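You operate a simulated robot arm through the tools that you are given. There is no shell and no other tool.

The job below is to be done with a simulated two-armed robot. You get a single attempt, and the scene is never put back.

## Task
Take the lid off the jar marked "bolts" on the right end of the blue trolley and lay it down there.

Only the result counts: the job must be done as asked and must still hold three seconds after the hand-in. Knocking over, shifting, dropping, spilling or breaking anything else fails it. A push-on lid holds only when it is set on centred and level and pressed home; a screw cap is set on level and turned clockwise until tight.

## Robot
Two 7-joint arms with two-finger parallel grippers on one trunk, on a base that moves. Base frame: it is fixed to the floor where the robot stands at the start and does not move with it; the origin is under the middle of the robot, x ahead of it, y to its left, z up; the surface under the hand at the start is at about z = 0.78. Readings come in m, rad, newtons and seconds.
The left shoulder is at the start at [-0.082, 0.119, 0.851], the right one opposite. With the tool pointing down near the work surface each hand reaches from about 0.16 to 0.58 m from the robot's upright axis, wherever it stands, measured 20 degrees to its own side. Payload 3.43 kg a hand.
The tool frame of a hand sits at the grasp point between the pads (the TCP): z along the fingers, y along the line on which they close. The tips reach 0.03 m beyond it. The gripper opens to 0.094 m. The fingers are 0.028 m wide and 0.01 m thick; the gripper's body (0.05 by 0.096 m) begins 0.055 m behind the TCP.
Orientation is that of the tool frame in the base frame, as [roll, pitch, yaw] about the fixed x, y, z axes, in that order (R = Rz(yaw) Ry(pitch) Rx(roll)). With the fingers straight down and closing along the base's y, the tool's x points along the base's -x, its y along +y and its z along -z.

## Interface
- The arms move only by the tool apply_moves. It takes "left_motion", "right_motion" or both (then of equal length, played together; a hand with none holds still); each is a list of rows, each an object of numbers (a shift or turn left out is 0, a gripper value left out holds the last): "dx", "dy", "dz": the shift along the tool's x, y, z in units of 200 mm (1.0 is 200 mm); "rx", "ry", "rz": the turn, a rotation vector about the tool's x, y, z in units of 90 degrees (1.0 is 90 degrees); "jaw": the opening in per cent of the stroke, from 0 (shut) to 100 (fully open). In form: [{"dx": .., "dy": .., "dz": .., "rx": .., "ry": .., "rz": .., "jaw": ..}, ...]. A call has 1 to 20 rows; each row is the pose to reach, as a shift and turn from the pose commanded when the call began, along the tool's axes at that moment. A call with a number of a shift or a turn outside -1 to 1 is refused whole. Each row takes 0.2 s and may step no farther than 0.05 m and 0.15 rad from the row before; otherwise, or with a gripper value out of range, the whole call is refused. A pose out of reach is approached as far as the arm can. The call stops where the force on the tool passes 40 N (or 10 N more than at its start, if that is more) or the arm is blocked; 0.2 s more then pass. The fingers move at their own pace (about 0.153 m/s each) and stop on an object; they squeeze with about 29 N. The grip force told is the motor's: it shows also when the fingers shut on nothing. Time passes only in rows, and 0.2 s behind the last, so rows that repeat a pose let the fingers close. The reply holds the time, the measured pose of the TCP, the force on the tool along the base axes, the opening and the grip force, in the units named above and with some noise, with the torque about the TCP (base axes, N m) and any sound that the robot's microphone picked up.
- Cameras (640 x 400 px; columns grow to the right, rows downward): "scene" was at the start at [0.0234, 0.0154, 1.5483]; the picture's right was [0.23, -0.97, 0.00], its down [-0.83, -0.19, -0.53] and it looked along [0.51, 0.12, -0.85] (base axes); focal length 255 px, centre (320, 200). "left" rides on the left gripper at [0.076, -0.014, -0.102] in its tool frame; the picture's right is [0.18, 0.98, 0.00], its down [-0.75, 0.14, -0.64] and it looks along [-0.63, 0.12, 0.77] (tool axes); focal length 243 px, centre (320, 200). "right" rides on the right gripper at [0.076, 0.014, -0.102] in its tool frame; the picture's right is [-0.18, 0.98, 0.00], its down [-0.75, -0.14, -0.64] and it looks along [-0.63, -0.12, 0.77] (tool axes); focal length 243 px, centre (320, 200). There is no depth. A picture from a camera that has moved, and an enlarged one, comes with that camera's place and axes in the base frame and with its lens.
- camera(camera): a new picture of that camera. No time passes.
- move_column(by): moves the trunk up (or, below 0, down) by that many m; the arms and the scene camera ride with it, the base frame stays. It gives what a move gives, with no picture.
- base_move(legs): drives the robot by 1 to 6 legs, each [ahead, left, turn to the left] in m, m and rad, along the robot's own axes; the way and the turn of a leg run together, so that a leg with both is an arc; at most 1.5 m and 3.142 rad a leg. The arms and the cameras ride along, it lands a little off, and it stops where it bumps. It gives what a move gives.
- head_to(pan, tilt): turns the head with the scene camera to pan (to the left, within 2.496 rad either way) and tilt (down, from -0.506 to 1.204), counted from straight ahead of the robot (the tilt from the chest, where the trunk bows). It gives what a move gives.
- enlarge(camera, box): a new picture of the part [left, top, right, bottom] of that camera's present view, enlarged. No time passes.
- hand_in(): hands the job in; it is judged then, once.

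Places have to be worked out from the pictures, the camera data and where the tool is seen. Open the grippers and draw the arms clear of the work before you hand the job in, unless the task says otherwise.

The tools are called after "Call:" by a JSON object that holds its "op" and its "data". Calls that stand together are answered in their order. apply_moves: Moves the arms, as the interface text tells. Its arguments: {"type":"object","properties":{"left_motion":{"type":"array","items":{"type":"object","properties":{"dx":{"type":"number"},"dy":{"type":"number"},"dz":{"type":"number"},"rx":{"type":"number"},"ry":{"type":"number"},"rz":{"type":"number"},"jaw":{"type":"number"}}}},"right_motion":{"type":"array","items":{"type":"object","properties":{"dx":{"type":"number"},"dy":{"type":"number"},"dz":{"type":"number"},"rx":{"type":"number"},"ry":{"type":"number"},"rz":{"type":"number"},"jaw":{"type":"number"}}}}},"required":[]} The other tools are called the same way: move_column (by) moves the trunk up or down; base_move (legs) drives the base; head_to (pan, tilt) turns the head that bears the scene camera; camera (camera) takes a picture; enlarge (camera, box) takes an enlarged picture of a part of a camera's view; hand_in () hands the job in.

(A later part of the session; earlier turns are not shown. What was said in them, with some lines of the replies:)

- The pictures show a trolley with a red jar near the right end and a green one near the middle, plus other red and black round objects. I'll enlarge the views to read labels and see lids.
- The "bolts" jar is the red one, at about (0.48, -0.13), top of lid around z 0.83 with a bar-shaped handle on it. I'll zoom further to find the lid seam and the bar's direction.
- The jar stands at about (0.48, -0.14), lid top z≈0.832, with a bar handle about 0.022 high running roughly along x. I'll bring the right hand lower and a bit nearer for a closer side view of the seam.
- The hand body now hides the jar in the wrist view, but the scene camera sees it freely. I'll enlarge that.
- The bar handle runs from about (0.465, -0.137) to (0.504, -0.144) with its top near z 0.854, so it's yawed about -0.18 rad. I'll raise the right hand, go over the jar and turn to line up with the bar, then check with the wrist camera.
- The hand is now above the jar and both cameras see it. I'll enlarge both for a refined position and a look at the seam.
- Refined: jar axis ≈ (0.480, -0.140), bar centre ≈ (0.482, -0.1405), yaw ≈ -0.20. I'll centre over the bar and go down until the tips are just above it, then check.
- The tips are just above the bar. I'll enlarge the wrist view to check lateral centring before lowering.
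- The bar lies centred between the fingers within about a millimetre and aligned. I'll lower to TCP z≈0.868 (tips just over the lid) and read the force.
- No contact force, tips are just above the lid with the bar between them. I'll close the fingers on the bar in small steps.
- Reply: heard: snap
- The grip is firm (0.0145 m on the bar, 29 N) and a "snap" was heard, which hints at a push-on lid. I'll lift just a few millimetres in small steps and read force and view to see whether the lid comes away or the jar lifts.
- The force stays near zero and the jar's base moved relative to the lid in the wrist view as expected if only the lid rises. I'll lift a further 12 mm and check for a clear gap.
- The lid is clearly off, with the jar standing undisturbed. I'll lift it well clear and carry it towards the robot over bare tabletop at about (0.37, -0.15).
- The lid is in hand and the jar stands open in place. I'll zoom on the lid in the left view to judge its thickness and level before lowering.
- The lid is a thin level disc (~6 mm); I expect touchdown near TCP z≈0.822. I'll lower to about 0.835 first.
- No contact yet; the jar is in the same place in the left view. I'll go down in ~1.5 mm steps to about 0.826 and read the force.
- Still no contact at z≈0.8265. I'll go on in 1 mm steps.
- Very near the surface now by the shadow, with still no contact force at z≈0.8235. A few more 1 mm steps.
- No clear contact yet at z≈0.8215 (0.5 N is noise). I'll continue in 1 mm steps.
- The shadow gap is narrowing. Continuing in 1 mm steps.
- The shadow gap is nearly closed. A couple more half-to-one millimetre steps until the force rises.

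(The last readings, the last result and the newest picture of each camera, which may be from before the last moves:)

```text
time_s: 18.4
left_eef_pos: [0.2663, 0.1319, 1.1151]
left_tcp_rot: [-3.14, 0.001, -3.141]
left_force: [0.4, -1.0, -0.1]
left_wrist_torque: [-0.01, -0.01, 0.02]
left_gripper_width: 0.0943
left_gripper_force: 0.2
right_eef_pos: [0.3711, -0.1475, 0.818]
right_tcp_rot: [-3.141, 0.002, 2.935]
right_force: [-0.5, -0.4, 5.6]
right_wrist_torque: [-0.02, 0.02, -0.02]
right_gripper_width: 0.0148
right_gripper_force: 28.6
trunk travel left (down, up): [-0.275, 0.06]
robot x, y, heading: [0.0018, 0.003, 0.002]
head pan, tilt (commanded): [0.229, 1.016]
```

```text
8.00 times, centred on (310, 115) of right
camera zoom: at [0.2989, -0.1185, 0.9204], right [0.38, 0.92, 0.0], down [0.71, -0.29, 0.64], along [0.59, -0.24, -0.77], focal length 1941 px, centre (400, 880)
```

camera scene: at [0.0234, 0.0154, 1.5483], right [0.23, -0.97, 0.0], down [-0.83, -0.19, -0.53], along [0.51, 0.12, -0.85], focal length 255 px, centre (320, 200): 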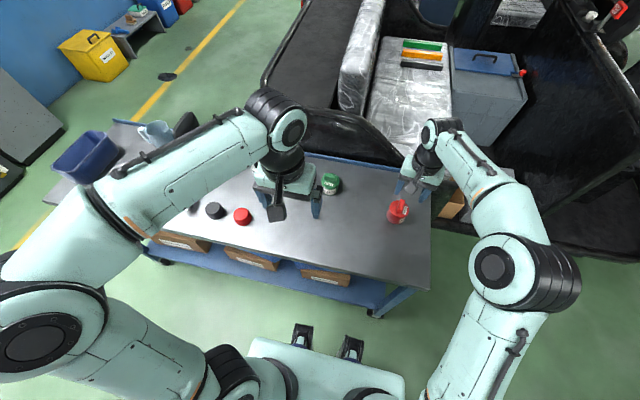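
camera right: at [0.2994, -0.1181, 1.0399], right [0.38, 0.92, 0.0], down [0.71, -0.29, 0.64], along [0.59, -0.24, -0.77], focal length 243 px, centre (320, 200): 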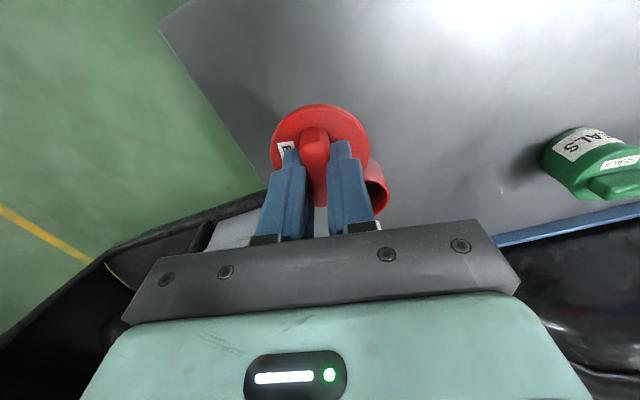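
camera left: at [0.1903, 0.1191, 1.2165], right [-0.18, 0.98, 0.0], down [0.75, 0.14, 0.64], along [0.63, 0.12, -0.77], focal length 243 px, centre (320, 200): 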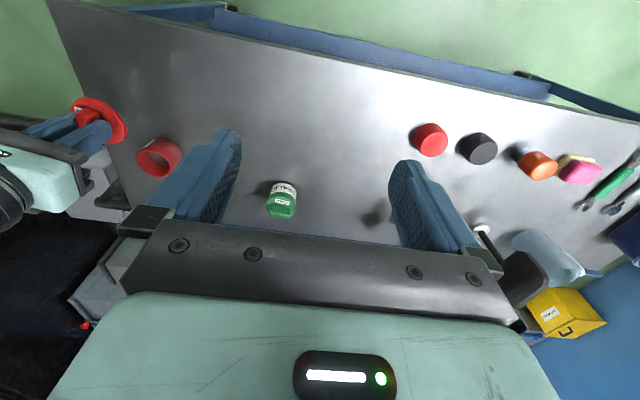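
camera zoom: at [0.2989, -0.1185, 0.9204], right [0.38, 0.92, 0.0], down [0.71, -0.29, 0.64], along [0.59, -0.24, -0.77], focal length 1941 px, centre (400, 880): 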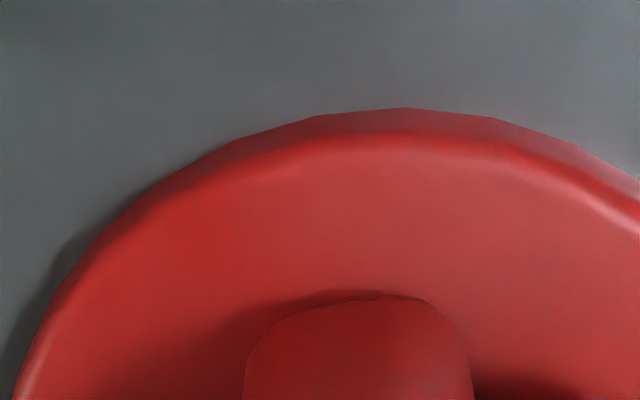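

Contact at 5.6 N: the lid sits on the table. I'll open the fingers in steps.

Call:
{"op": "apply_moves", "data": {"right_motion": [{"dz": -0.003}, {"dz": -0.003, "jaw": 20}, {"dz": -0.003, "jaw": 26}, {"dz": -0.003, "jaw": 40}, {"dz": -0.003, "jaw": 55}, {"dz": -0.003, "jaw": 60}]}}

Call:
{"op": "enlarge", "data": {"camera": "right", "box": [240, 90, 400, 220]}}

```text
time_s: 19.8
left_eef_pos: [0.267, 0.1316, 1.115]
left_tcp_rot: [-3.141, -0.002, -3.141]
left_force: [0.2, 1.1, -0.5]
left_wrist_torque: [0.02, 0.0, -0.03]
left_gripper_width: 0.094
left_gripper_force: 0.0
right_eef_pos: [0.3705, -0.1491, 0.8168]
right_tcp_rot: [-3.14, -0.001, 2.935]
right_force: [0.0, 0.0, -0.5]
right_wrist_torque: [-0.01, -0.02, -0.02]
right_gripper_width: 0.0561
right_gripper_force: 0.0
trunk travel left (down, up): [-0.275, 0.06]
robot x, y, heading: [0.0002, 0.0026, -0.003]
head pan, tilt (commanded): [0.229, 1.016]
```

```text
3.08 times, centred on (320, 155) of right
camera zoom: at [0.2991, -0.1184, 0.9205], right [0.38, 0.92, 0.0], down [0.71, -0.29, 0.64], along [0.59, -0.24, -0.77], focal length 746 px, centre (320, 338)
```

zoom: 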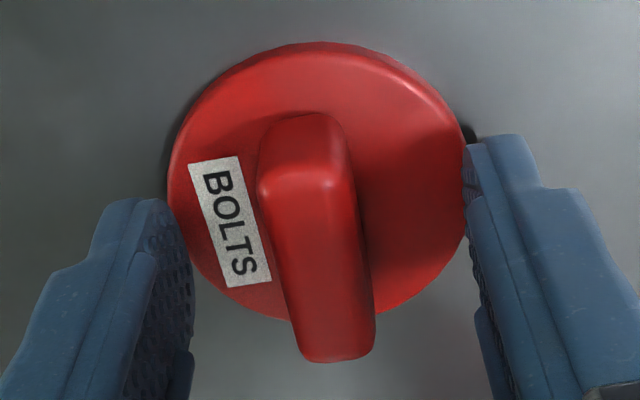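

The lid is released and lies flat. I'll raise the hand straight up and then draw it back a little.

Call:
{"op": "apply_moves", "data": {"right_motion": [{"dz": -0.08}, {"dz": -0.25}, {"dz": -0.45}, {"dz": -0.65}, {"dz": -0.85}, {"dz": -1.0}, {"dz": -1.0, "dx": 0.2}, {"dz": -1.0, "dx": 0.4}, {"dz": -1.0, "dx": 0.5}, {"dz": -1.0, "dx": 0.5}]}}

Call:
{"op": "camera", "data": {"camera": "right"}}

Call:
{"op": "camera", "data": {"camera": "scene"}}

Call:
{"op": "enlarge", "data": {"camera": "left", "box": [50, 85, 190, 185]}}

```text
time_s: 22.0
left_eef_pos: [0.2671, 0.1319, 1.1159]
left_tcp_rot: [-3.14, 0.0, 3.142]
left_force: [-0.1, 0.4, 0.3]
left_wrist_torque: [0.0, 0.01, 0.0]
left_gripper_width: 0.094
left_gripper_force: 0.0
right_eef_pos: [0.2707, -0.1279, 1.0171]
right_tcp_rot: [-3.142, 0.0, 2.938]
right_force: [0.5, 0.4, -0.5]
right_wrist_torque: [-0.04, 0.0, -0.02]
right_gripper_width: 0.0564
right_gripper_force: 0.1
trunk travel left (down, up): [-0.275, 0.06]
robot x, y, heading: [-0.0034, 0.0023, -0.0]
head pan, tilt (commanded): [0.229, 1.016]
```

```text
taken
camera right: at [0.2001, -0.0983, 1.1201], right [0.38, 0.92, 0.0], down [0.71, -0.29, 0.64], along [0.59, -0.24, -0.77], focal length 243 px, centre (320, 200)
```

right: 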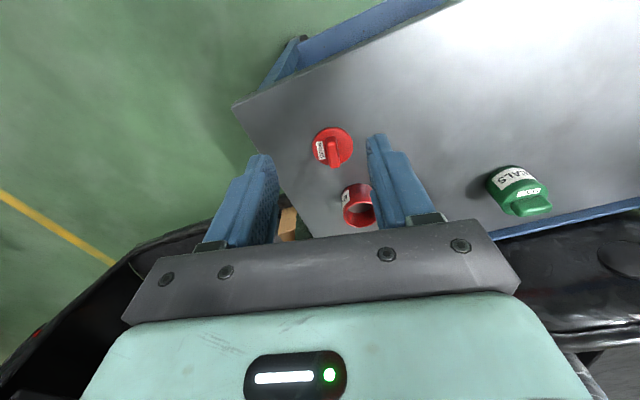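

```text
taken
camera scene: at [0.0236, 0.0154, 1.5483], right [0.23, -0.97, 0.0], down [-0.83, -0.19, -0.53], along [0.51, 0.12, -0.85], focal length 255 px, centre (320, 200)
```

scene: 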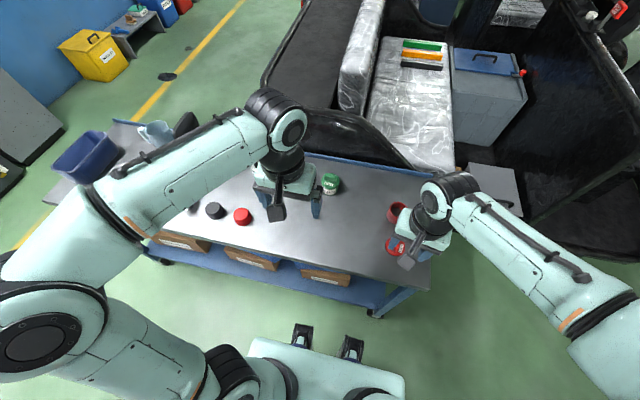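

```text
4.00 times, centred on (120, 135) of left
camera zoom: at [0.1903, 0.1191, 1.2165], right [-0.18, 0.98, 0.0], down [0.75, 0.14, 0.64], along [0.63, 0.12, -0.77], focal length 970 px, centre (1120, 460)
```

zoom: 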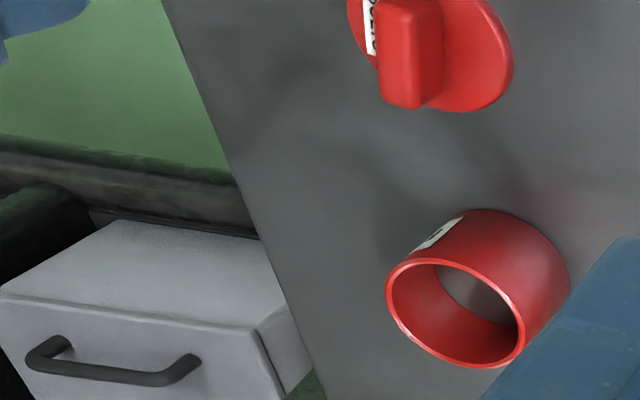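

The lid lies flat on the trolley's right end, the jar stands open where it was, and nothing else moved. I'll open the gripper fully and raise the hand a bit more, then check the lid once more.

Call:
{"op": "apply_moves", "data": {"right_motion": [{"dz": -0.1, "jaw": 100}, {"dz": -0.2, "jaw": 100}, {"dz": -0.2, "jaw": 100}, {"dz": -0.2, "jaw": 100}]}}

Call:
{"op": "enlarge", "data": {"camera": "right", "box": [280, 100, 400, 230]}}

```text
time_s: 23.0
left_eef_pos: [0.2663, 0.132, 1.1148]
left_tcp_rot: [3.141, 0.001, 3.141]
left_force: [-0.2, -0.4, 0.2]
left_wrist_torque: [-0.03, 0.02, 0.02]
left_gripper_width: 0.094
left_gripper_force: 0.1
right_eef_pos: [0.2719, -0.1282, 1.0574]
right_tcp_rot: [-3.142, -0.002, 2.936]
right_force: [0.8, -0.7, -0.3]
right_wrist_torque: [0.01, 0.02, -0.04]
right_gripper_width: 0.094
right_gripper_force: 0.0
trunk travel left (down, up): [-0.275, 0.06]
robot x, y, heading: [0.0017, 0.0025, 0.004]
head pan, tilt (commanded): [0.229, 1.016]
```

```text
3.08 times, centred on (340, 165) of right
camera zoom: at [0.2008, -0.0984, 1.161], right [0.38, 0.92, 0.0], down [0.71, -0.29, 0.64], along [0.59, -0.24, -0.77], focal length 746 px, centre (258, 308)
```

zoom: 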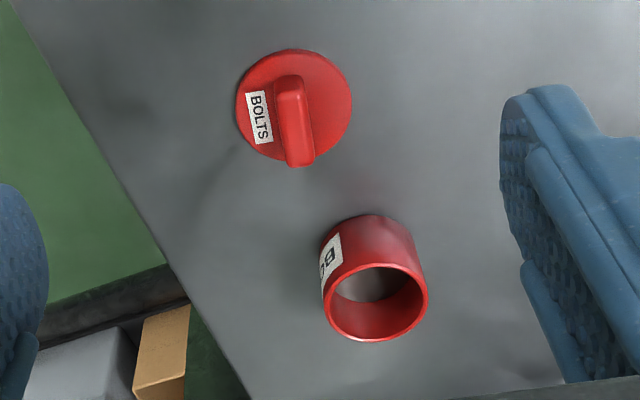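

The lid lies flat beside the open "bolts" jar, the grippers are open and the arms are clear, so I hand the job in.

Call:
{"op": "hand_in", "data": {}}

```text
The job is handed in.
```

The lid is off the "bolts" jar and lying flat on the right end of the blue trolley, and I've handed the job in. I haven't been told yet whether it passed.

- **Lid:** it was a push-on lid. It came loose with a snap when I gripped its handle and lifted away with almost no force. It now rests about 11 cm from the jar, on the robot's side.
- **Jar:** in the last pictures it is open, upright and where it stood before.
- **Everything else:** I saw nothing else on the trolley moved. Both grippers are open and both arms are clear of the work.
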